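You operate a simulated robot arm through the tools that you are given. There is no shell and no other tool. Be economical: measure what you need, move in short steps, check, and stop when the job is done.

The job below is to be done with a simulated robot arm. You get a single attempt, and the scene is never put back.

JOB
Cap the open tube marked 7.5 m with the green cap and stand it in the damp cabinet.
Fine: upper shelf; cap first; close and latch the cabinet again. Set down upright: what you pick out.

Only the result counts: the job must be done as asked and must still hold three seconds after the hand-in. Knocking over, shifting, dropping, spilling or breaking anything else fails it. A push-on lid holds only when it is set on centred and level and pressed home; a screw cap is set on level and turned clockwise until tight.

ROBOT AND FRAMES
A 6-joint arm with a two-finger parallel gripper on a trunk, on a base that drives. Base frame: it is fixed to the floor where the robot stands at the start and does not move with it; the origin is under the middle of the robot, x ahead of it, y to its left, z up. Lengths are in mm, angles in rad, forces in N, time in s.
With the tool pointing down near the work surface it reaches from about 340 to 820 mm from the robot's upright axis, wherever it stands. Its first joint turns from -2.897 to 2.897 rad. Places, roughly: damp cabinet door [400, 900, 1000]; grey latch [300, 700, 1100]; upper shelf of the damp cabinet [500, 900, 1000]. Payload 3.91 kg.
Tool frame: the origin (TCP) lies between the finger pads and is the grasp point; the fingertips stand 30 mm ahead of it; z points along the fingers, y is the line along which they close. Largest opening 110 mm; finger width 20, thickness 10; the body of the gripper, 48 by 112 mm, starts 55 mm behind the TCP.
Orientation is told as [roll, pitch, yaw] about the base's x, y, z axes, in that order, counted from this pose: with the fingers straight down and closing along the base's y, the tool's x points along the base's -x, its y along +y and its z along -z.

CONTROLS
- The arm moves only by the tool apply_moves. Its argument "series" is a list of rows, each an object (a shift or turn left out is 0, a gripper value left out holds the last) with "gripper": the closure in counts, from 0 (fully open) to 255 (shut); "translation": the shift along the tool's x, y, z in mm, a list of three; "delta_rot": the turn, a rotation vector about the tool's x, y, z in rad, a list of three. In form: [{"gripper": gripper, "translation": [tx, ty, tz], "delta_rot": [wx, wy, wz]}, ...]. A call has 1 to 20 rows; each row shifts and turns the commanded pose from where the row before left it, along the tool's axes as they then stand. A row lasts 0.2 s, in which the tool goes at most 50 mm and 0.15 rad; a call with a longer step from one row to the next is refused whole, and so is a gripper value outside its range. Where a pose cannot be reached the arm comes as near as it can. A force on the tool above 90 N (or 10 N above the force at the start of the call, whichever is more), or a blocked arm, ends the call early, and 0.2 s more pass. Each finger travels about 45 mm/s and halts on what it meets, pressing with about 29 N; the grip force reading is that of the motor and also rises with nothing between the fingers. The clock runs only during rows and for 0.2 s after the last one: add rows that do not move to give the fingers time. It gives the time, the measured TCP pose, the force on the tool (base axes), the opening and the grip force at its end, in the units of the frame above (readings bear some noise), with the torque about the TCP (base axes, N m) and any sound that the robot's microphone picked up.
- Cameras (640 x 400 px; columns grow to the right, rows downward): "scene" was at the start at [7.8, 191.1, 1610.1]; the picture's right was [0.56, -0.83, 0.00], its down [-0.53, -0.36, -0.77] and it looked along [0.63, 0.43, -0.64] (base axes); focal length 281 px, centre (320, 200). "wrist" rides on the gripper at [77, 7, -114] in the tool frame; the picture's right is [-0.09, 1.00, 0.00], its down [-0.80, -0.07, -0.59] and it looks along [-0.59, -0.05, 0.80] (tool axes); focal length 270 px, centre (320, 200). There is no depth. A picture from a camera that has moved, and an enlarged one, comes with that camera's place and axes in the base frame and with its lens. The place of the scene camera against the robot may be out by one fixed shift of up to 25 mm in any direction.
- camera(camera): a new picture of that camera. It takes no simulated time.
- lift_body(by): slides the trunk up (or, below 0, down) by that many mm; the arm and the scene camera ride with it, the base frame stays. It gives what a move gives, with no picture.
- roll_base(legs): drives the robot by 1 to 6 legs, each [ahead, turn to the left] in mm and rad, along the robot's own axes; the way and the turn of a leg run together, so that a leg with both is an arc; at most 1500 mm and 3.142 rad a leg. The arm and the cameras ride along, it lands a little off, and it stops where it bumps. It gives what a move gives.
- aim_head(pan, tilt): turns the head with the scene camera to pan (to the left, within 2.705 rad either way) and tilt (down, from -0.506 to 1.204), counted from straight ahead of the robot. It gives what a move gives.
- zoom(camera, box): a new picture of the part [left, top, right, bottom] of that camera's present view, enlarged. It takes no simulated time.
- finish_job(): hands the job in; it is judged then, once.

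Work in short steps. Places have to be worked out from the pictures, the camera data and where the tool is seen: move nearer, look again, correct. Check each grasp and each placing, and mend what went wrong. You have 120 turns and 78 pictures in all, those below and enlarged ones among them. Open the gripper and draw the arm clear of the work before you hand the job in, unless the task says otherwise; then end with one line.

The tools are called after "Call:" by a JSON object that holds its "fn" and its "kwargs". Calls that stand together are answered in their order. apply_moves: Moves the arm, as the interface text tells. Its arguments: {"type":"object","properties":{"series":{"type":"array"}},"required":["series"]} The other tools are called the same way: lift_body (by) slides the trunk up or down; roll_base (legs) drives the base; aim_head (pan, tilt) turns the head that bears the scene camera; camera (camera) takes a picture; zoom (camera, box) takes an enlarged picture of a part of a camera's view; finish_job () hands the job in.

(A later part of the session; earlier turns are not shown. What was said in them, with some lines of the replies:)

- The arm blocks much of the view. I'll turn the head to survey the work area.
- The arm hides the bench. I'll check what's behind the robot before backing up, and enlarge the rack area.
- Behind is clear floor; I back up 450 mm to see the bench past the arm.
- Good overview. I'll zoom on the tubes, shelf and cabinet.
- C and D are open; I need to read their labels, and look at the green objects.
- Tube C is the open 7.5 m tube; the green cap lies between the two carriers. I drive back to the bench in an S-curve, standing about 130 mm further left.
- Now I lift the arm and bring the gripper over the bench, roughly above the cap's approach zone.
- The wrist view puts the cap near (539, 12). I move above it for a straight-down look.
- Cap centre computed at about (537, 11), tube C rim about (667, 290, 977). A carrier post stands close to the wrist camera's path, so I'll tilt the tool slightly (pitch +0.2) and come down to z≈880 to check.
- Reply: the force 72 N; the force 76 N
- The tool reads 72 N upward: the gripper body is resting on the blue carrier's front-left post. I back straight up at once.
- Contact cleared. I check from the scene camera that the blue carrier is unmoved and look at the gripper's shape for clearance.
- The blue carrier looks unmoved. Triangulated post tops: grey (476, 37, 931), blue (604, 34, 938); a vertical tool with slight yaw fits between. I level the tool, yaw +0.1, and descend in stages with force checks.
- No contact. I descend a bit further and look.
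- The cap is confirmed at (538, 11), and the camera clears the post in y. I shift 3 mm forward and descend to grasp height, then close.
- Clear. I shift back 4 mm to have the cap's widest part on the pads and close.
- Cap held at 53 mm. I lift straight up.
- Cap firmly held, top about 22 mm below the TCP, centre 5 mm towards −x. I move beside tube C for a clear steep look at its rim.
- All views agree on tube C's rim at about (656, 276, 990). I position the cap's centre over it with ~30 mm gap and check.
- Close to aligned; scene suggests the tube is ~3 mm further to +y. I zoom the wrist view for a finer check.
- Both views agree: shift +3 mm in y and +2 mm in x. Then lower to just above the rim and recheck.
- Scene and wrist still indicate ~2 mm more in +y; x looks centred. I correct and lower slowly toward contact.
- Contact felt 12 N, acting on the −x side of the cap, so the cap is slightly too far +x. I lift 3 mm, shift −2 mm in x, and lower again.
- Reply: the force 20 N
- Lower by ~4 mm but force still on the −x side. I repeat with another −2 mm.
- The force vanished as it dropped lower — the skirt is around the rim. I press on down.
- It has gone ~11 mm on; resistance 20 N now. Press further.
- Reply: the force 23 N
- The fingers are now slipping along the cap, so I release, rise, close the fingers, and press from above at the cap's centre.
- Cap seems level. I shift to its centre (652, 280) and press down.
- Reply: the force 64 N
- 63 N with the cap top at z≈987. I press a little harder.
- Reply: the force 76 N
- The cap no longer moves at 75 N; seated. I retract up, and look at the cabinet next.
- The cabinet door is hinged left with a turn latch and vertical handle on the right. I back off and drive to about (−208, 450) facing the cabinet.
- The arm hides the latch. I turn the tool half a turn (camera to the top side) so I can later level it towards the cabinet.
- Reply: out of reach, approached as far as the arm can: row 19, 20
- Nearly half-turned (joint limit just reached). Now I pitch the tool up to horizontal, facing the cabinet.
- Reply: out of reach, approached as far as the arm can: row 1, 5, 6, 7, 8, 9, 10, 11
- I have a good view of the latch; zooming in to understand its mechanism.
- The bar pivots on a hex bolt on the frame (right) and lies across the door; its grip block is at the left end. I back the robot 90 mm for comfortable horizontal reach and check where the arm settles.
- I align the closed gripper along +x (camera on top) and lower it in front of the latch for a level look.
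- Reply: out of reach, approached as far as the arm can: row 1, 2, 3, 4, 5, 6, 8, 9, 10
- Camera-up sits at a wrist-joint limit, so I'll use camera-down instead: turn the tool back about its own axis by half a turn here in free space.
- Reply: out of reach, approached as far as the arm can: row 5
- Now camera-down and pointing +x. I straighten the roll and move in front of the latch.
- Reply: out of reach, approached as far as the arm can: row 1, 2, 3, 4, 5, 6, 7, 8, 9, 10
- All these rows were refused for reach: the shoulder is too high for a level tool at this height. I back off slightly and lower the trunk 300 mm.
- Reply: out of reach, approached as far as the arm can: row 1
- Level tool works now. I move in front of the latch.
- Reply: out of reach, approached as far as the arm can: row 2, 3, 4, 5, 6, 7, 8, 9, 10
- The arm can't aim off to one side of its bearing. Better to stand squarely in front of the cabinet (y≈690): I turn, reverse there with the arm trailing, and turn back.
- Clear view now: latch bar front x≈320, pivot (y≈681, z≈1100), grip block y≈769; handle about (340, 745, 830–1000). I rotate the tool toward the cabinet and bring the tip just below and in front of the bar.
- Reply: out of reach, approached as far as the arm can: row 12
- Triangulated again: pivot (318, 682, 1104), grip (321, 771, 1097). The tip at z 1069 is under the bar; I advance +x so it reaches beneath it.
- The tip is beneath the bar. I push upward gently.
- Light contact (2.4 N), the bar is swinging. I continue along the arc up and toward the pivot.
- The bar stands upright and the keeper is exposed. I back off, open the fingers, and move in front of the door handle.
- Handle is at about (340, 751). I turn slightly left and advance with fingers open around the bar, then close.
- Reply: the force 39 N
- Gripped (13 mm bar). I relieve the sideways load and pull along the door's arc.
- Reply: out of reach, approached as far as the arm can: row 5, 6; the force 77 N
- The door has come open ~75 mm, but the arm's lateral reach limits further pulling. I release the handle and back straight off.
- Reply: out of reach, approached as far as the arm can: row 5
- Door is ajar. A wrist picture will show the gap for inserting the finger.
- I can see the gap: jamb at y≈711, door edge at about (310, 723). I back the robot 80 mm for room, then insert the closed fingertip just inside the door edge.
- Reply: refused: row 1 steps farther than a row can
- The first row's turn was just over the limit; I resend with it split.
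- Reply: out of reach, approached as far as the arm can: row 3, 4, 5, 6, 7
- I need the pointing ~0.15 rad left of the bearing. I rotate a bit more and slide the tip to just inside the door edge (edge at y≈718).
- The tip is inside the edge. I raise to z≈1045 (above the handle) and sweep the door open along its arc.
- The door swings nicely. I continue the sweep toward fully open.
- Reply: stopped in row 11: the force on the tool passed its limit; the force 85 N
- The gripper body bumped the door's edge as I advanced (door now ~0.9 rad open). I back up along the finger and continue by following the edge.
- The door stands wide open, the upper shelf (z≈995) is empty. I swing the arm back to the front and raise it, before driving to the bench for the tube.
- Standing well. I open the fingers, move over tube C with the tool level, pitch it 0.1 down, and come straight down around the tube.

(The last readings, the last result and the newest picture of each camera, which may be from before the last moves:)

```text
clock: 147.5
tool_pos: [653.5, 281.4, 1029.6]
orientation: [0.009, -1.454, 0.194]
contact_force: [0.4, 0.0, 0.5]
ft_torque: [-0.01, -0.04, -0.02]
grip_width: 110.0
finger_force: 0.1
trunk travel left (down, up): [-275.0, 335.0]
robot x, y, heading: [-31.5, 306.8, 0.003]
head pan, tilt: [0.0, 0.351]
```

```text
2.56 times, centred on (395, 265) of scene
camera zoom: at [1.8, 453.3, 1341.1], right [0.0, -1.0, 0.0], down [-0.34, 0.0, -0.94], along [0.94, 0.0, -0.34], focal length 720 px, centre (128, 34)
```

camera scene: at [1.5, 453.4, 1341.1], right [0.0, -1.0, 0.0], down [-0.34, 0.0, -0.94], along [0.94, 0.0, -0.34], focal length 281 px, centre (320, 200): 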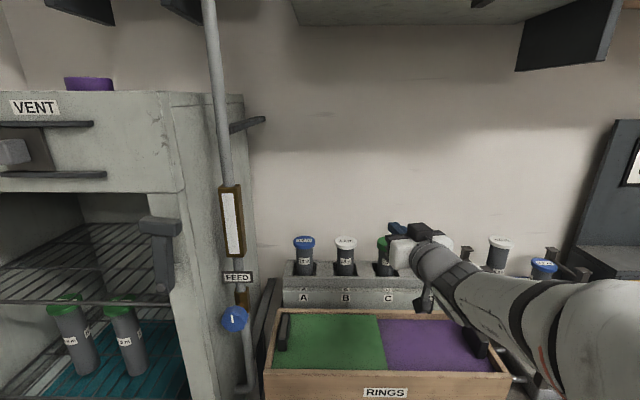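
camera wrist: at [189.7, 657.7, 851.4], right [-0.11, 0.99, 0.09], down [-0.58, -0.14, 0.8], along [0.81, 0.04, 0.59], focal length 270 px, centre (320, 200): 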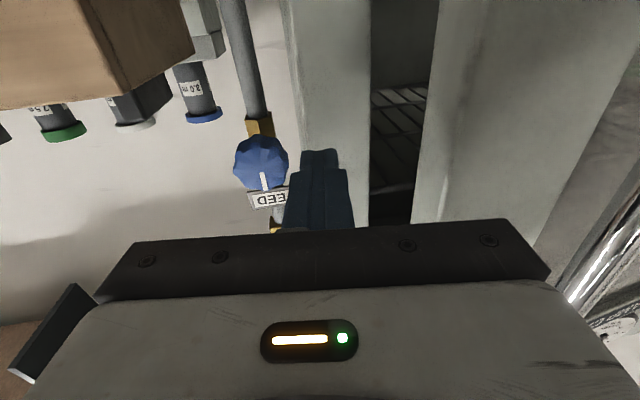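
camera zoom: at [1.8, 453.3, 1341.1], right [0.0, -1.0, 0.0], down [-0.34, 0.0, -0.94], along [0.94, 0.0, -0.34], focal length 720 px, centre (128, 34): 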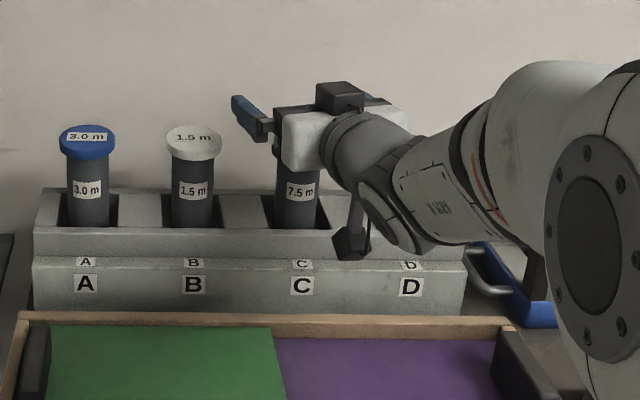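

Aligned over tube C. I descend to z≈948 (grip just below the cap), checking forces.

Call:
{"fn": "apply_moves", "kwargs": {"series": [{"translation": [27, 0, 2.7]}, {"translation": [27, 0, 2.7]}, {"translation": [27, 0, 2.7]}, {}]}}

Call:
{"fn": "camera", "kwargs": {"camera": "wrist"}}

```text
clock: 148.3
tool_pos: [656.1, 281.0, 973.6]
orientation: [-0.163, -1.502, 0.367]
contact_force: [11.0, -0.1, 29.8]
ft_torque: [-0.51, 2.96, 0.21]
grip_width: 110.0
finger_force: 0.1
trunk travel left (down, up): [-275.0, 335.0]
robot x, y, heading: [-27.9, 309.9, -0.002]
head pan, tilt: [0.0, 0.351]
stopped in row 4: the force on the tool passed its limit (the readings are from after the stop); the commanded pose is now the measured one
```

```text
10 pictures are left
camera wrist: at [537.3, 263.1, 905.7], right [-0.2, 0.98, 0.08], down [-0.51, -0.17, 0.84], along [0.83, 0.13, 0.54], focal length 270 px, centre (320, 200)
```

wrist: 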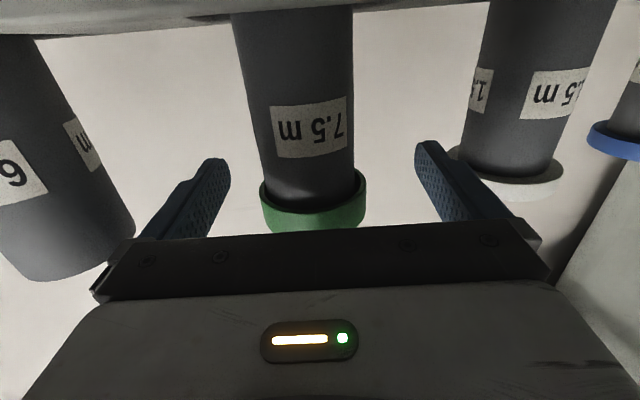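

The wrist camera's housing met the rack's front ledge. I rise, pitch the tool down further (~0.4 rad) so the camera rides higher, and descend again.

Call:
{"fn": "apply_moves", "kwargs": {"series": [{"translation": [-25, 0, -2]}, {"translation": [-25, -5, -2]}, {"delta_rot": [0, 0.11, 0]}, {"delta_rot": [0, 0.11, 0]}, {"delta_rot": [0, 0.11, 0]}, {"translation": [20, 0, 8.5]}, {"translation": [20, 0, 8.5]}, {}]}}

```text
clock: 150.2
tool_pos: [654.9, 276.5, 974.5]
orientation: [-0.025, -1.161, 0.225]
contact_force: [-0.1, -0.9, 0.7]
ft_torque: [0.02, -0.01, -0.01]
grip_width: 109.8
finger_force: 0.0
trunk travel left (down, up): [-275.0, 335.0]
robot x, y, heading: [-28.8, 308.4, -0.002]
head pan, tilt: [0.0, 0.351]
```

Free of contact. I descend the last 26 mm and look.

Call:
{"fn": "apply_moves", "kwargs": {"series": [{"translation": [8, 0, 3.5]}, {"translation": [8, 0, 3.5]}, {"translation": [8, 0, 3.5]}, {}]}}

Call:
{"fn": "camera", "kwargs": {"camera": "wrist"}}

```text
clock: 151.2
tool_pos: [656.3, 274.5, 949.2]
orientation: [-0.023, -1.16, 0.226]
contact_force: [0.3, 0.3, 0.2]
ft_torque: [0.03, 0.02, 0.02]
grip_width: 109.7
finger_force: 0.0
trunk travel left (down, up): [-275.0, 335.0]
robot x, y, heading: [-30.3, 309.0, -0.003]
head pan, tilt: [0.0, 0.351]
```

```text
9 pictures are left
camera wrist: at [521.4, 255.2, 924.8], right [-0.17, 0.98, 0.07], down [-0.21, -0.11, 0.97], along [0.96, 0.15, 0.22], focal length 270 px, centre (320, 200)
```

wrist: 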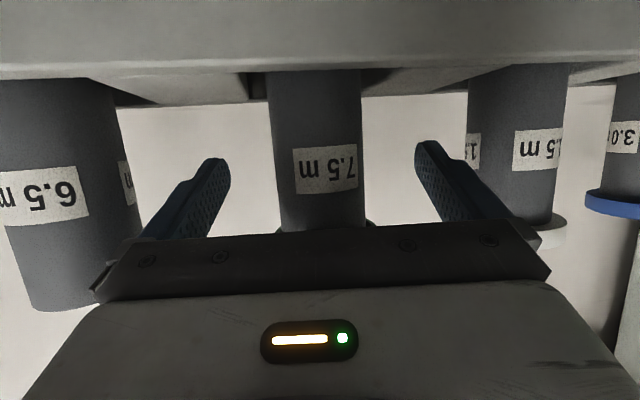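

Tube C is centred between the fingers at the right depth. I close the gripper.

Call:
{"fn": "apply_moves", "kwargs": {"series": [{"gripper": 255}, {}, {}, {}, {}, {}, {}]}}

```text
clock: 152.8
tool_pos: [655.7, 275.9, 949.0]
orientation: [-0.023, -1.162, 0.225]
contact_force: [0.3, 0.9, 1.5]
ft_torque: [0.13, 0.0, -0.01]
grip_width: 43.1
finger_force: 28.7
trunk travel left (down, up): [-275.0, 335.0]
robot x, y, heading: [-27.7, 312.5, -0.003]
head pan, tilt: [0.0, 0.351]
```

Held at 43 mm. I lift straight up out of the rack.

Call:
{"fn": "apply_moves", "kwargs": {"series": [{"translation": [-18.4, 0, -8]}, {"translation": [-27.5, 0, -12]}, {"translation": [-27.5, 0, -12]}, {"translation": [-27.5, 0, -12]}, {"translation": [-27.5, 0, -12]}, {"translation": [-27.5, 0, -12]}, {"translation": [-27.5, 0, -12]}, {}]}}

Call:
{"fn": "camera", "kwargs": {"camera": "scene"}}

```text
clock: 154.6
tool_pos: [655.6, 276.7, 1147.0]
orientation: [-0.023, -1.16, 0.225]
contact_force: [-0.6, 0.0, -2.3]
ft_torque: [0.01, 0.0, -0.02]
grip_width: 43.1
finger_force: 29.0
trunk travel left (down, up): [-275.0, 335.0]
robot x, y, heading: [-29.1, 305.8, 0.005]
head pan, tilt: [0.0, 0.351]
```

```text
8 pictures are left
camera scene: at [1.7, 453.4, 1341.1], right [0.0, -1.0, 0.0], down [-0.34, 0.0, -0.94], along [0.94, 0.0, -0.34], focal length 281 px, centre (320, 200)
```

scene: 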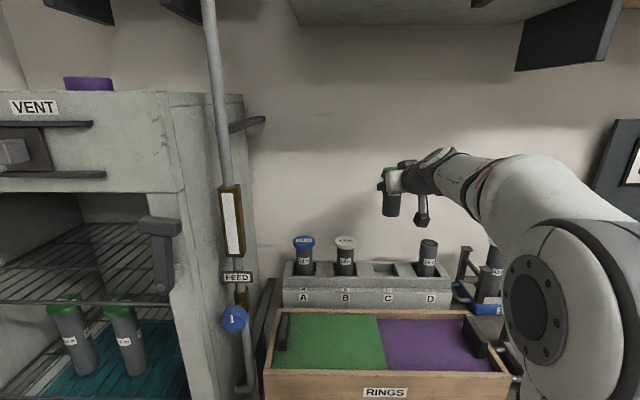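

Tube is vertical and clear; its bottom is ~81 mm below the TCP. I drive back, around, and to the cabinet the same safe way, staying further from it.

Call:
{"fn": "roll_base", "kwargs": {"legs": [[-480, 0], [0, -1.571], [-391, 0], [0, 1.571]]}}

```text
clock: 167.1
tool_pos: [166.0, 665.7, 1147.1]
orientation: [-0.021, -1.161, 0.228]
contact_force: [0.1, 0.2, -2.2]
ft_torque: [0.0, -0.01, 0.01]
grip_width: 42.9
finger_force: 28.9
trunk travel left (down, up): [-275.0, 335.0]
robot x, y, heading: [-519.9, 678.0, -0.002]
head pan, tilt: [0.0, 0.351]
```

Safe position. I turn the tool left, move to y≈830 and lower to carry height in front of the opening.

Call:
{"fn": "apply_moves", "kwargs": {"series": [{"delta_rot": [-0.0917, 0, -0.0398]}, {"delta_rot": [-0.0917, 0, -0.0398]}, {"translation": [0.9, 28.3, 18.9]}, {"translation": [0.9, 28.3, 18.9]}, {"translation": [0.9, 28.3, 18.9]}, {"translation": [0.9, 28.3, 18.9]}, {"translation": [0.9, 28.3, 18.9]}, {}]}}

Call:
{"fn": "aim_head", "kwargs": {"pan": 0.25, "tilt": 0.25}}

Call:
{"fn": "camera", "kwargs": {"camera": "scene"}}

```text
clock: 168.9
tool_pos: [185.9, 829.5, 1102.1]
orientation: [-0.022, -1.159, 0.43]
contact_force: [0.5, 0.3, -2.5]
ft_torque: [-0.01, -0.01, 0.04]
grip_width: 42.9
finger_force: 28.7
trunk travel left (down, up): [-275.0, 335.0]
robot x, y, heading: [-518.7, 673.3, -0.007]
head pan, tilt: [0.0, 0.351]
```

```text
clock: 169.7
tool_pos: [186.7, 829.5, 1102.5]
orientation: [-0.025, -1.16, 0.427]
contact_force: [-1.2, -1.1, -1.7]
ft_torque: [-0.02, 0.02, 0.02]
grip_width: 42.8
finger_force: 29.1
trunk travel left (down, up): [-275.0, 335.0]
robot x, y, heading: [-519.0, 679.2, -0.004]
head pan, tilt: [0.25, 0.25]
```

```text
7 pictures are left
camera scene: at [-490.3, 845.4, 1350.5], right [0.24, -0.97, 0.0], down [-0.24, -0.06, -0.97], along [0.94, 0.23, -0.25], focal length 281 px, centre (320, 200)
```

scene: 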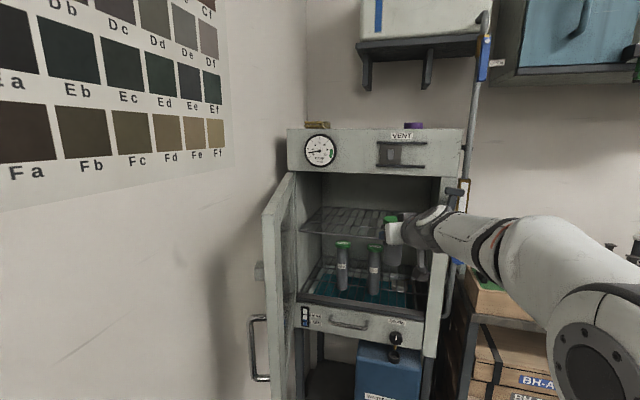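

Camera and tool agree well (shelf at z≈993, header ≈1207). I drive forward 200 mm toward the opening and check.

Call:
{"fn": "roll_base", "kwargs": {"legs": [[200, 0]]}}

Call:
{"fn": "camera", "kwargs": {"camera": "wrist"}}

```text
clock: 171.3
tool_pos: [390.6, 827.7, 1102.8]
orientation: [-0.023, -1.158, 0.428]
contact_force: [-0.9, -0.6, -2.8]
ft_torque: [-0.02, 0.0, 0.02]
grip_width: 42.7
finger_force: 29.0
trunk travel left (down, up): [-275.0, 335.0]
robot x, y, heading: [-313.0, 676.9, -0.008]
head pan, tilt: [0.25, 0.25]
```

```text
6 pictures are left
camera wrist: at [263.5, 780.0, 1078.7], right [-0.36, 0.93, 0.07], down [-0.18, -0.15, 0.97], along [0.91, 0.34, 0.22], focal length 270 px, centre (320, 200)
```

wrist: 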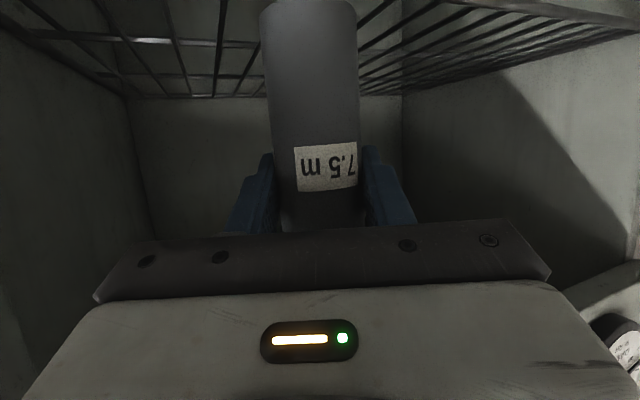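

Tube is in the opening; for margin over the shelf wires I raise 8 mm, then drive the remaining ~80 mm.

Call:
{"fn": "apply_moves", "kwargs": {"series": [{"translation": [-7.3, 0, -3.2]}, {}]}}

Call:
{"fn": "roll_base", "kwargs": {"legs": [[80, 0]]}}

Call:
{"fn": "apply_moves", "kwargs": {"series": [{"translation": [5.5, 0, 2.4]}, {"translation": [5.5, 0, 2.4]}, {"translation": [2.8, 0, 1.2]}, {}]}}

```text
clock: 171.9
tool_pos: [390.9, 827.2, 1110.6]
orientation: [-0.024, -1.158, 0.429]
contact_force: [-0.2, 0.2, -2.4]
ft_torque: [0.03, 0.02, -0.03]
grip_width: 42.9
finger_force: 29.0
trunk travel left (down, up): [-275.0, 335.0]
robot x, y, heading: [-313.8, 674.8, -0.004]
head pan, tilt: [0.25, 0.25]
```

```text
clock: 172.9
tool_pos: [471.2, 827.1, 1110.6]
orientation: [-0.023, -1.156, 0.429]
contact_force: [0.1, 0.5, -2.7]
ft_torque: [0.0, -0.02, -0.04]
grip_width: 42.7
finger_force: 28.6
trunk travel left (down, up): [-275.0, 335.0]
robot x, y, heading: [-235.4, 673.2, -0.005]
head pan, tilt: [0.25, 0.25]
```

```text
clock: 173.9
tool_pos: [472.8, 827.0, 1094.6]
orientation: [-0.022, -1.157, 0.427]
contact_force: [-0.4, 0.5, -2.5]
ft_torque: [0.01, 0.01, 0.03]
grip_width: 42.4
finger_force: 28.9
trunk travel left (down, up): [-275.0, 335.0]
robot x, y, heading: [-236.0, 674.6, -0.0]
head pan, tilt: [0.25, 0.25]
```

No contact yet at 1094. I lower in small steps.

Call:
{"fn": "apply_moves", "kwargs": {"series": [{"translation": [1.83, 0, 0.8]}, {"translation": [1.83, 0, 0.8]}, {"translation": [1.83, 0, 0.8]}, {"translation": [1.83, 0, 0.8]}, {"translation": [1.83, 0, 0.8]}, {}]}}

```text
clock: 175.3
tool_pos: [471.2, 826.3, 1085.7]
orientation: [-0.022, -1.158, 0.427]
contact_force: [-0.3, -0.3, -2.1]
ft_torque: [-0.03, 0.03, -0.02]
grip_width: 42.6
finger_force: 28.9
trunk travel left (down, up): [-275.0, 335.0]
robot x, y, heading: [-229.9, 677.0, -0.005]
head pan, tilt: [0.25, 0.25]
```

Call:
{"fn": "apply_moves", "kwargs": {"series": [{"translation": [1.83, 0, 0.8]}, {"translation": [1.83, 0, 0.8]}, {"translation": [1.83, 0, 0.8]}, {"translation": [1.83, 0, 0.8]}, {}]}}

Call:
{"fn": "camera", "kwargs": {"camera": "wrist"}}

```text
clock: 176.6
tool_pos: [470.0, 826.0, 1080.0]
orientation: [-0.024, -1.162, 0.428]
contact_force: [0.8, 0.0, 25.5]
ft_torque: [0.49, 0.0, 0.0]
grip_width: 42.8
finger_force: 28.7
trunk travel left (down, up): [-275.0, 335.0]
robot x, y, heading: [-231.4, 677.8, -0.006]
head pan, tilt: [0.25, 0.25]
```

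```text
5 pictures are left
camera wrist: at [343.1, 778.7, 1055.6], right [-0.36, 0.93, 0.07], down [-0.18, -0.15, 0.97], along [0.91, 0.34, 0.23], focal length 270 px, centre (320, 200)
```

wrist: 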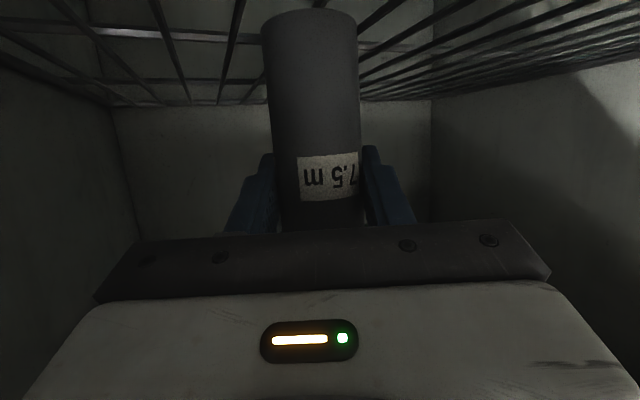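

Contact of 25 N at TCP 1080: the tube stands on the shelf. I relieve most of the load, then open the fingers.

Call:
{"fn": "apply_moves", "kwargs": {"series": [{"translation": [-1.6, 0, -0.7]}, {}, {"gripper": 200}, {}, {"gripper": 60}, {}, {}, {}, {}]}}

Call:
{"fn": "camera", "kwargs": {"camera": "wrist"}}

```text
clock: 178.6
tool_pos: [472.0, 826.8, 1079.0]
orientation: [-0.022, -1.156, 0.427]
contact_force: [0.4, -0.7, 0.3]
ft_torque: [0.01, 0.01, -0.02]
grip_width: 84.2
finger_force: 0.0
trunk travel left (down, up): [-275.0, 335.0]
robot x, y, heading: [-235.0, 677.0, -0.004]
head pan, tilt: [0.25, 0.25]
```

```text
4 pictures are left
camera wrist: at [345.0, 779.2, 1055.2], right [-0.36, 0.93, 0.07], down [-0.18, -0.15, 0.97], along [0.91, 0.34, 0.22], focal length 270 px, centre (320, 200)
```

wrist: 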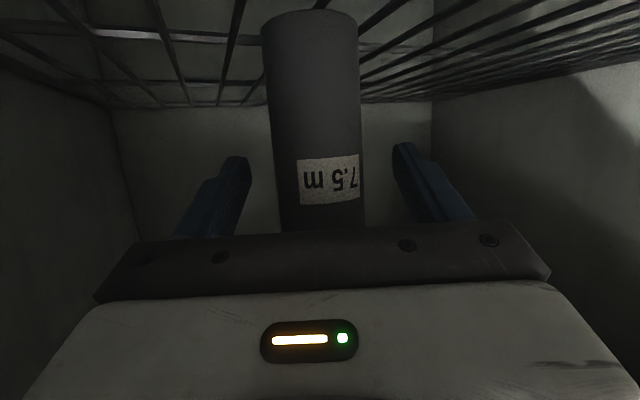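

The tube stands upright on its own. I retreat along the finger direction, then back the robot away from the cabinet.

Call:
{"fn": "apply_moves", "kwargs": {"series": [{"translation": [7.9, 0, -18.3], "gripper": 40}, {"translation": [7.9, 0, -18.3]}, {"translation": [15.9, 0, -36.7]}, {"translation": [8, 0, -18.3]}, {}]}}

Call:
{"fn": "roll_base", "kwargs": {"legs": [[-200, 0]]}}

```text
clock: 179.8
tool_pos: [380.3, 787.4, 1080.1]
orientation: [-0.02, -1.159, 0.428]
contact_force: [-1.0, -0.3, -0.4]
ft_torque: [-0.02, 0.0, -0.04]
grip_width: 92.7
finger_force: 0.1
trunk travel left (down, up): [-275.0, 335.0]
robot x, y, heading: [-236.0, 676.3, -0.004]
head pan, tilt: [0.25, 0.25]
```

```text
clock: 181.3
tool_pos: [180.8, 789.0, 1079.7]
orientation: [-0.023, -1.158, 0.429]
contact_force: [1.1, 0.5, 0.0]
ft_torque: [0.0, 0.02, 0.03]
grip_width: 92.7
finger_force: 0.0
trunk travel left (down, up): [-275.0, 335.0]
robot x, y, heading: [-432.5, 674.0, -0.002]
head pan, tilt: [0.25, 0.25]
```

Now to close the door: I'll hook its free edge between the open fingers and draw it round. I back 60 mm more, turn the tool left and go to an approach point in front of the door's edge.

Call:
{"fn": "roll_base", "kwargs": {"legs": [[-60, 0]]}}

Call:
{"fn": "apply_moves", "kwargs": {"series": [{"gripper": 0, "delta_rot": [-0.1284, 0, -0.0557]}, {"delta_rot": [-0.1284, 0, -0.0557]}, {"delta_rot": [-0.1284, 0, -0.0557]}, {"translation": [5.6, 41.6, 1.75]}, {"translation": [5.6, 41.6, 1.75]}, {"translation": [5.6, 41.6, 1.75]}, {"translation": [5.6, 41.6, 1.75]}, {"translation": [5.6, 41.6, 1.75]}, {"translation": [5.6, 41.6, 1.75]}, {}]}}

Call:
{"fn": "camera", "kwargs": {"camera": "wrist"}}

```text
clock: 182.3
tool_pos: [121.1, 788.7, 1079.5]
orientation: [-0.023, -1.159, 0.429]
contact_force: [-0.2, 0.6, -0.5]
ft_torque: [0.0, 0.0, -0.03]
grip_width: 92.4
finger_force: 0.0
trunk travel left (down, up): [-275.0, 335.0]
robot x, y, heading: [-495.3, 680.3, -0.005]
head pan, tilt: [0.25, 0.25]
```

```text
clock: 184.5
tool_pos: [-66.6, 954.6, 1042.6]
orientation: [-0.014, -1.155, 0.842]
contact_force: [0.1, -0.4, -0.2]
ft_torque: [0.01, 0.03, -0.06]
grip_width: 109.8
finger_force: 0.2
trunk travel left (down, up): [-275.0, 335.0]
robot x, y, heading: [-494.1, 678.3, 0.001]
head pan, tilt: [0.25, 0.25]
```

```text
3 pictures are left
camera wrist: at [-164.6, 859.9, 1018.8], right [-0.71, 0.7, 0.07], down [-0.1, -0.21, 0.97], along [0.7, 0.68, 0.22], focal length 270 px, centre (320, 200)
```

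wrist: 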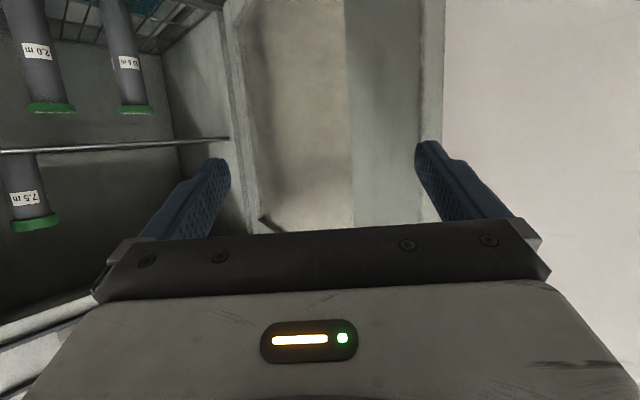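

The view shows the tube upright and capped on the upper shelf, and the door edge at about (−50, 1115) — nearly 1.5 rad open. I move so the edge lies between the fingers (left finger on its outer side).

Call:
{"fn": "apply_moves", "kwargs": {"series": [{"delta_rot": [-0.0917, 0, -0.04]}, {"translation": [-8.6, 19.6, 19.9]}, {"translation": [-8.6, 19.6, 19.9]}, {"translation": [-8.6, 19.6, 19.9]}, {"translation": [-10.6, 0, 24.4]}, {"translation": [-10.6, 0, 24.4]}, {"translation": [-10.6, 0, 24.4]}, {}]}}

```text
clock: 186.2
tool_pos: [-43.5, 1111.2, 1043.6]
orientation: [-0.023, -1.159, 0.982]
contact_force: [-51.5, -9.3, 5.9]
ft_torque: [0.9, 0.13, 0.96]
grip_width: 110.2
finger_force: 0.5
trunk travel left (down, up): [-275.0, 335.0]
robot x, y, heading: [-491.4, 680.0, -0.007]
head pan, tilt: [0.25, 0.25]
stopped in row 8: the force on the tool passed its limit (the readings are from after the stop); the commanded pose is now the measured one
```

Something stopped me (51 N along −x). I need a look before continuing.

Call:
{"fn": "apply_moves", "kwargs": {"series": [{"translation": [3, 0, -8]}, {}]}}

Call:
{"fn": "camera", "kwargs": {"camera": "wrist"}}

```text
clock: 186.8
tool_pos: [-43.7, 1101.3, 1042.7]
orientation: [-0.022, -1.155, 0.972]
contact_force: [-30.3, -4.0, 16.1]
ft_torque: [0.68, 0.56, 0.37]
grip_width: 110.0
finger_force: 0.2
trunk travel left (down, up): [-275.0, 335.0]
robot x, y, heading: [-495.3, 675.9, -0.004]
head pan, tilt: [0.25, 0.25]
```

```text
2 pictures are left
camera wrist: at [-127.1, 995.1, 1018.7], right [-0.79, 0.61, 0.07], down [-0.08, -0.22, 0.97], along [0.61, 0.77, 0.22], focal length 270 px, centre (320, 200)
```

wrist: 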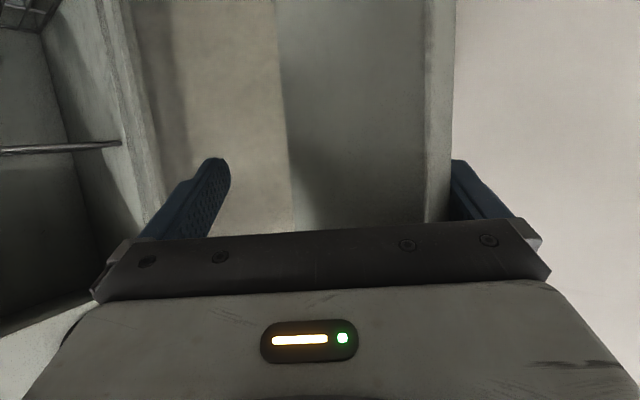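

The left finger is hooked behind the door's edge (edge about (−103, 1112)). I draw the door round along its arc in a first stage.

Call:
{"fn": "apply_moves", "kwargs": {"series": [{"translation": [8.5, -21.9, -19.6]}, {"translation": [8.5, -21.9, -19.6]}, {"translation": [5.5, -18.6, -12.7]}, {"translation": [5.5, -18.6, -12.7]}, {"translation": [4.9, -20, -11.3]}, {"translation": [4.9, -20, -11.3]}, {}]}}

```text
clock: 188.4
tool_pos: [4.2, 954.4, 1038.6]
orientation: [-0.017, -1.15, 0.969]
contact_force: [-0.7, 0.7, 0.3]
ft_torque: [-0.03, 0.03, 0.0]
grip_width: 109.9
finger_force: 0.0
trunk travel left (down, up): [-275.0, 335.0]
robot x, y, heading: [-493.9, 676.6, -0.0]
head pan, tilt: [0.25, 0.25]
```

Smooth, no load. I continue the arc.

Call:
{"fn": "apply_moves", "kwargs": {"series": [{"translation": [4, -21.5, -9.3]}, {"translation": [4, -21.5, -9.3]}, {"translation": [3.2, -21.9, -7.4]}, {"translation": [3.2, -21.9, -7.4]}, {"translation": [2.3, -22.7, -5.2]}, {"translation": [2.3, -22.7, -5.2]}, {"translation": [1.4, -23, -3.3]}, {"translation": [1.4, -23, -3.3]}, {"translation": [0.5, -23.8, -1.1]}, {"translation": [0.5, -23.8, -1.1]}, {}]}}

Call:
{"fn": "camera", "kwargs": {"camera": "scene"}}

```text
clock: 190.8
tool_pos: [154.3, 777.3, 1044.4]
orientation: [-0.017, -1.149, 0.967]
contact_force: [-0.2, 0.2, -0.3]
ft_torque: [0.01, 0.0, 0.01]
grip_width: 109.9
finger_force: 0.0
trunk travel left (down, up): [-275.0, 335.0]
robot x, y, heading: [-492.5, 677.1, 0.002]
head pan, tilt: [0.25, 0.25]
```

```text
1 pictures are left
camera scene: at [-464.6, 845.1, 1350.6], right [0.24, -0.97, 0.0], down [-0.24, -0.06, -0.97], along [0.94, 0.24, -0.25], focal length 281 px, centre (320, 200)
```

scene: 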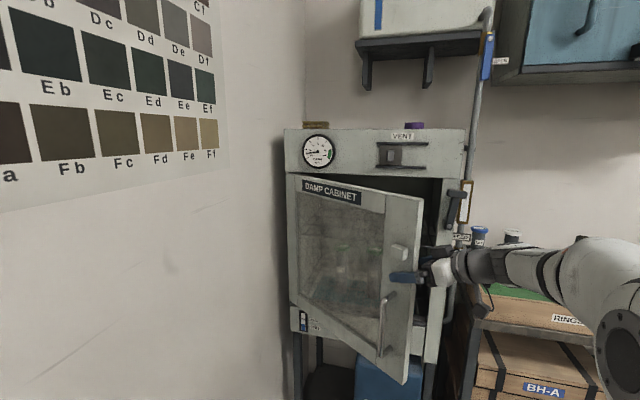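

Door is drawn in to ~0.6 rad with the finger on its outer side. I pull the fingers off, close them, and go round to the outer face to push.

Call:
{"fn": "apply_moves", "kwargs": {"series": [{"translation": [11.9, 0, -27.5]}, {"translation": [11.9, 0, -27.5]}, {"translation": [11.9, 0, -27.5]}, {"translation": [11.9, 0, -27.5], "gripper": 255}, {"delta_rot": [0.118, 0, 0.0515]}, {"delta_rot": [0.118, 0, 0.0515]}, {"delta_rot": [0.118, 0, 0.0515]}, {"delta_rot": [0.118, 0, 0.0515]}, {"translation": [2.4, 36.8, -5.6]}, {"translation": [2.4, 36.8, -5.6]}, {"translation": [2.4, 36.8, -5.6]}, {"translation": [2.4, 36.8, -5.6]}, {}]}}

```text
clock: 193.6
tool_pos: [0.6, 805.2, 1044.0]
orientation: [-0.026, -1.155, 0.463]
contact_force: [0.3, 0.5, 0.2]
ft_torque: [-0.02, -0.02, 0.01]
grip_width: 0.0
finger_force: 28.1
trunk travel left (down, up): [-275.0, 335.0]
robot x, y, heading: [-493.7, 676.0, -0.003]
head pan, tilt: [0.25, 0.25]
```

In position outside the door. I push along the closing arc.

Call:
{"fn": "apply_moves", "kwargs": {"series": [{"translation": [-12.6, -7, 29]}, {"translation": [-12.6, -7, 29]}, {"translation": [-12.6, -7, 29]}, {"translation": [-4.7, -18, 11]}, {"translation": [-4.7, -18, 11]}, {"translation": [-5.3, -17, 12.3]}, {"translation": [-5.3, -17, 12.3]}, {"translation": [-5.8, -15.5, 13.5]}, {"translation": [-5.8, -15.5, 13.5]}, {"translation": [-6.6, -13.6, 15.3]}, {"translation": [-6.6, -13.6, 15.3]}, {}]}}

```text
clock: 196.2
tool_pos: [254.5, 756.3, 1041.7]
orientation: [-0.026, -1.155, 0.461]
contact_force: [0.9, -0.3, 0.8]
ft_torque: [-0.01, -0.03, -0.01]
grip_width: 0.0
finger_force: 28.9
trunk travel left (down, up): [-275.0, 335.0]
robot x, y, heading: [-488.5, 680.2, 0.002]
head pan, tilt: [0.25, 0.25]
```

No resistance so far; I push on further and then use the base for the final stretch.

Call:
{"fn": "apply_moves", "kwargs": {"series": [{"translation": [-5.6, -9, 13]}, {"translation": [-5.6, -9, 13]}, {"translation": [-5.6, -9, 13]}, {}]}}

Call:
{"fn": "roll_base", "kwargs": {"legs": [[30, 0]]}}

```text
clock: 197.2
tool_pos: [303.3, 749.5, 1042.8]
orientation: [-0.027, -1.154, 0.46]
contact_force: [-0.3, -0.5, -1.2]
ft_torque: [-0.02, -0.02, 0.02]
grip_width: 0.0
finger_force: 28.8
trunk travel left (down, up): [-275.0, 335.0]
robot x, y, heading: [-490.3, 677.2, 0.001]
head pan, tilt: [0.25, 0.25]
```

```text
clock: 198.0
tool_pos: [331.1, 748.6, 1039.8]
orientation: [-0.022, -1.151, 0.461]
contact_force: [-26.5, -3.5, -16.2]
ft_torque: [-0.05, 0.63, 0.01]
grip_width: 0.0
finger_force: 28.5
trunk travel left (down, up): [-275.0, 335.0]
robot x, y, heading: [-461.4, 675.4, 0.001]
head pan, tilt: [0.25, 0.25]
```

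Resistance of 26 N at tip x≈357: the door is at its frame. I press a few mm more to be sure it's shut.

Call:
{"fn": "apply_moves", "kwargs": {"series": [{"translation": [-1.4, -1.7, 3.3]}, {"translation": [-0.7, -0.9, 1.7]}, {}]}}

```text
clock: 198.8
tool_pos: [330.6, 749.9, 1039.6]
orientation: [-0.022, -1.15, 0.461]
contact_force: [-68.5, -8.2, -16.9]
ft_torque: [-0.11, 0.84, 0.07]
grip_width: 0.0
finger_force: 29.2
trunk travel left (down, up): [-275.0, 335.0]
robot x, y, heading: [-463.2, 679.2, -0.001]
head pan, tilt: [0.25, 0.25]
```

The door is firmly shut (68 N, no motion). I back off, level the tool, and go to the right of the upright latch bar to swing it back.

Call:
{"fn": "apply_moves", "kwargs": {"series": [{"translation": [14.3, 17.4, -33]}, {"translation": [14.3, 17.4, -33]}, {"delta_rot": [0, -0.137, 0]}, {"delta_rot": [0, -0.137, 0]}, {"delta_rot": [0, -0.137, 0]}, {"delta_rot": [0.13, 0, 0]}, {"delta_rot": [0.13, 0, 0]}, {"translation": [-29.8, -27, 0]}, {"translation": [-29.8, -27, 0]}, {"translation": [-29.8, -27, 0]}, {"translation": [-29.8, -27, 0]}, {}]}}

```text
clock: 201.4
tool_pos: [281.3, 628.2, 1162.7]
orientation: [-0.993, -1.558, 1.171]
contact_force: [-0.4, -0.2, 0.2]
ft_torque: [0.0, 0.0, 0.0]
grip_width: 0.1
finger_force: 28.7
out of reach, approached as far as the arm can: row 7
trunk travel left (down, up): [-275.0, 335.0]
robot x, y, heading: [-462.4, 677.3, -0.004]
head pan, tilt: [0.25, 0.25]
```

The tip is right of the bar. I advance 30 mm so it overlaps the bar's depth, then push left over the top.

Call:
{"fn": "apply_moves", "kwargs": {"series": [{"translation": [0, -3, 15]}, {"translation": [0, -3, 15]}, {"translation": [0, 13, 2.3]}, {"translation": [-1, 13, 2.3]}, {"translation": [-1, 11, 2]}, {"translation": [-1, 11, 2]}, {"translation": [-1, 11, 2]}, {}]}}

```text
clock: 203.2
tool_pos: [309.2, 686.8, 1164.3]
orientation: [-0.996, -1.557, 1.173]
contact_force: [-0.5, -0.3, 0.3]
ft_torque: [-0.02, 0.05, 0.0]
grip_width: 0.0
finger_force: 29.2
trunk travel left (down, up): [-275.0, 335.0]
robot x, y, heading: [-464.7, 678.1, -0.0]
head pan, tilt: [0.25, 0.25]
```

No resistance. I turn slightly left for reach and continue down the arc.

Call:
{"fn": "apply_moves", "kwargs": {"series": [{"delta_rot": [-0.1, 0, 0]}, {"translation": [4, 9, 2.5]}, {"translation": [4, 9, 2.5]}, {"translation": [4, 9, 2.6]}, {"translation": [6.5, 6, 1.6]}, {"translation": [6.5, 6, 1.6]}, {"translation": [7, 3.5, 1]}, {"translation": [7, 3, 1]}, {}]}}

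```text
clock: 205.2
tool_pos: [308.8, 733.8, 1123.8]
orientation: [-0.863, -1.557, 1.144]
contact_force: [0.1, 0.4, -0.2]
ft_torque: [0.04, -0.03, 0.01]
grip_width: 0.0
finger_force: 28.4
trunk travel left (down, up): [-275.0, 335.0]
robot x, y, heading: [-464.0, 675.8, -0.003]
head pan, tilt: [0.25, 0.25]
```

I lower gently to feel the bar / its stop.

Call:
{"fn": "apply_moves", "kwargs": {"series": [{"translation": [3, 0, 0]}, {"translation": [3, 0, 0]}, {"translation": [2, 0, 0]}, {}]}}

```text
clock: 206.2
tool_pos: [308.8, 733.5, 1120.5]
orientation: [-1.462, -1.56, 1.742]
contact_force: [9.4, 3.0, 22.7]
ft_torque: [0.16, -0.47, -0.01]
grip_width: 0.1
finger_force: 29.4
trunk travel left (down, up): [-275.0, 335.0]
robot x, y, heading: [-461.9, 685.5, -0.005]
head pan, tilt: [0.25, 0.25]
```

A stop at 23 N: the bar is down at its rest. I back away to the side and use the last picture to confirm.

Call:
{"fn": "apply_moves", "kwargs": {"series": [{"translation": [-10, 0, 0]}, {"translation": [0, 0, -40]}, {"translation": [0, 0, -40]}, {"translation": [0, -40, -10]}, {"translation": [10, -40, 0]}, {"translation": [20, -40, 0]}, {"translation": [20, -40, 0]}, {"translation": [20, -40, 0]}, {}]}}

Call:
{"fn": "zoom", "kwargs": {"camera": "scene", "box": [260, 120, 500, 370]}}

```text
clock: 208.2
tool_pos: [280.1, 512.5, 1059.5]
orientation: [-0.898, -1.555, 1.177]
contact_force: [-0.1, -0.2, 0.0]
ft_torque: [0.05, -0.01, 0.02]
grip_width: 0.1
finger_force: 29.3
trunk travel left (down, up): [-275.0, 335.0]
robot x, y, heading: [-464.2, 673.5, -0.003]
head pan, tilt: [0.25, 0.25]
```

```text
1.60 times, centred on (380, 245) of scene
camera zoom: at [-434.3, 844.7, 1350.6], right [0.24, -0.97, 0.0], down [-0.24, -0.06, -0.97], along [0.94, 0.24, -0.25], focal length 450 px, centre (224, 128)
```

zoom: 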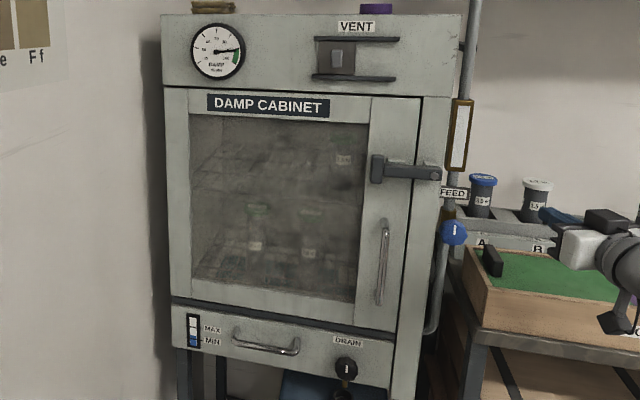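

The door is shut, the latch bar lies horizontally across it as at the start, and the 7.5 m tube stands on the upper shelf. I open the gripper and draw the arm clear.

Call:
{"fn": "apply_moves", "kwargs": {"series": [{"gripper": 0, "translation": [0, 0, -20]}, {"translation": [0, 0, -20]}, {}, {}, {}, {}, {}]}}

Call:
{"fn": "roll_base", "kwargs": {"legs": [[-150, 0]]}}

Call:
{"fn": "finish_job", "kwargs": {}}

```text
clock: 209.8
tool_pos: [242.0, 503.7, 1058.8]
orientation: [-0.89, -1.555, 1.169]
contact_force: [-0.5, -0.1, -0.3]
ft_torque: [0.0, -0.04, 0.0]
grip_width: 110.2
finger_force: 0.0
trunk travel left (down, up): [-275.0, 335.0]
robot x, y, heading: [-465.1, 676.2, -0.008]
head pan, tilt: [0.25, 0.25]
```

```text
clock: 211.2
tool_pos: [90.7, 504.3, 1059.3]
orientation: [-0.895, -1.556, 1.175]
contact_force: [0.3, -0.2, -0.4]
ft_torque: [0.0, 0.0, 0.01]
grip_width: 110.1
finger_force: 0.0
trunk travel left (down, up): [-275.0, 335.0]
robot x, y, heading: [-611.4, 679.0, -0.01]
head pan, tilt: [0.25, 0.25]
```

```text
The job is handed in.
```

The 7.5 m tube has the green cap pressed on and stands upright on the upper shelf of the damp cabinet, with the door closed and latched; on the way the gripper touched a post of the blue carrier and the front ledge of the tube rack, and neither looked moved afterwards.
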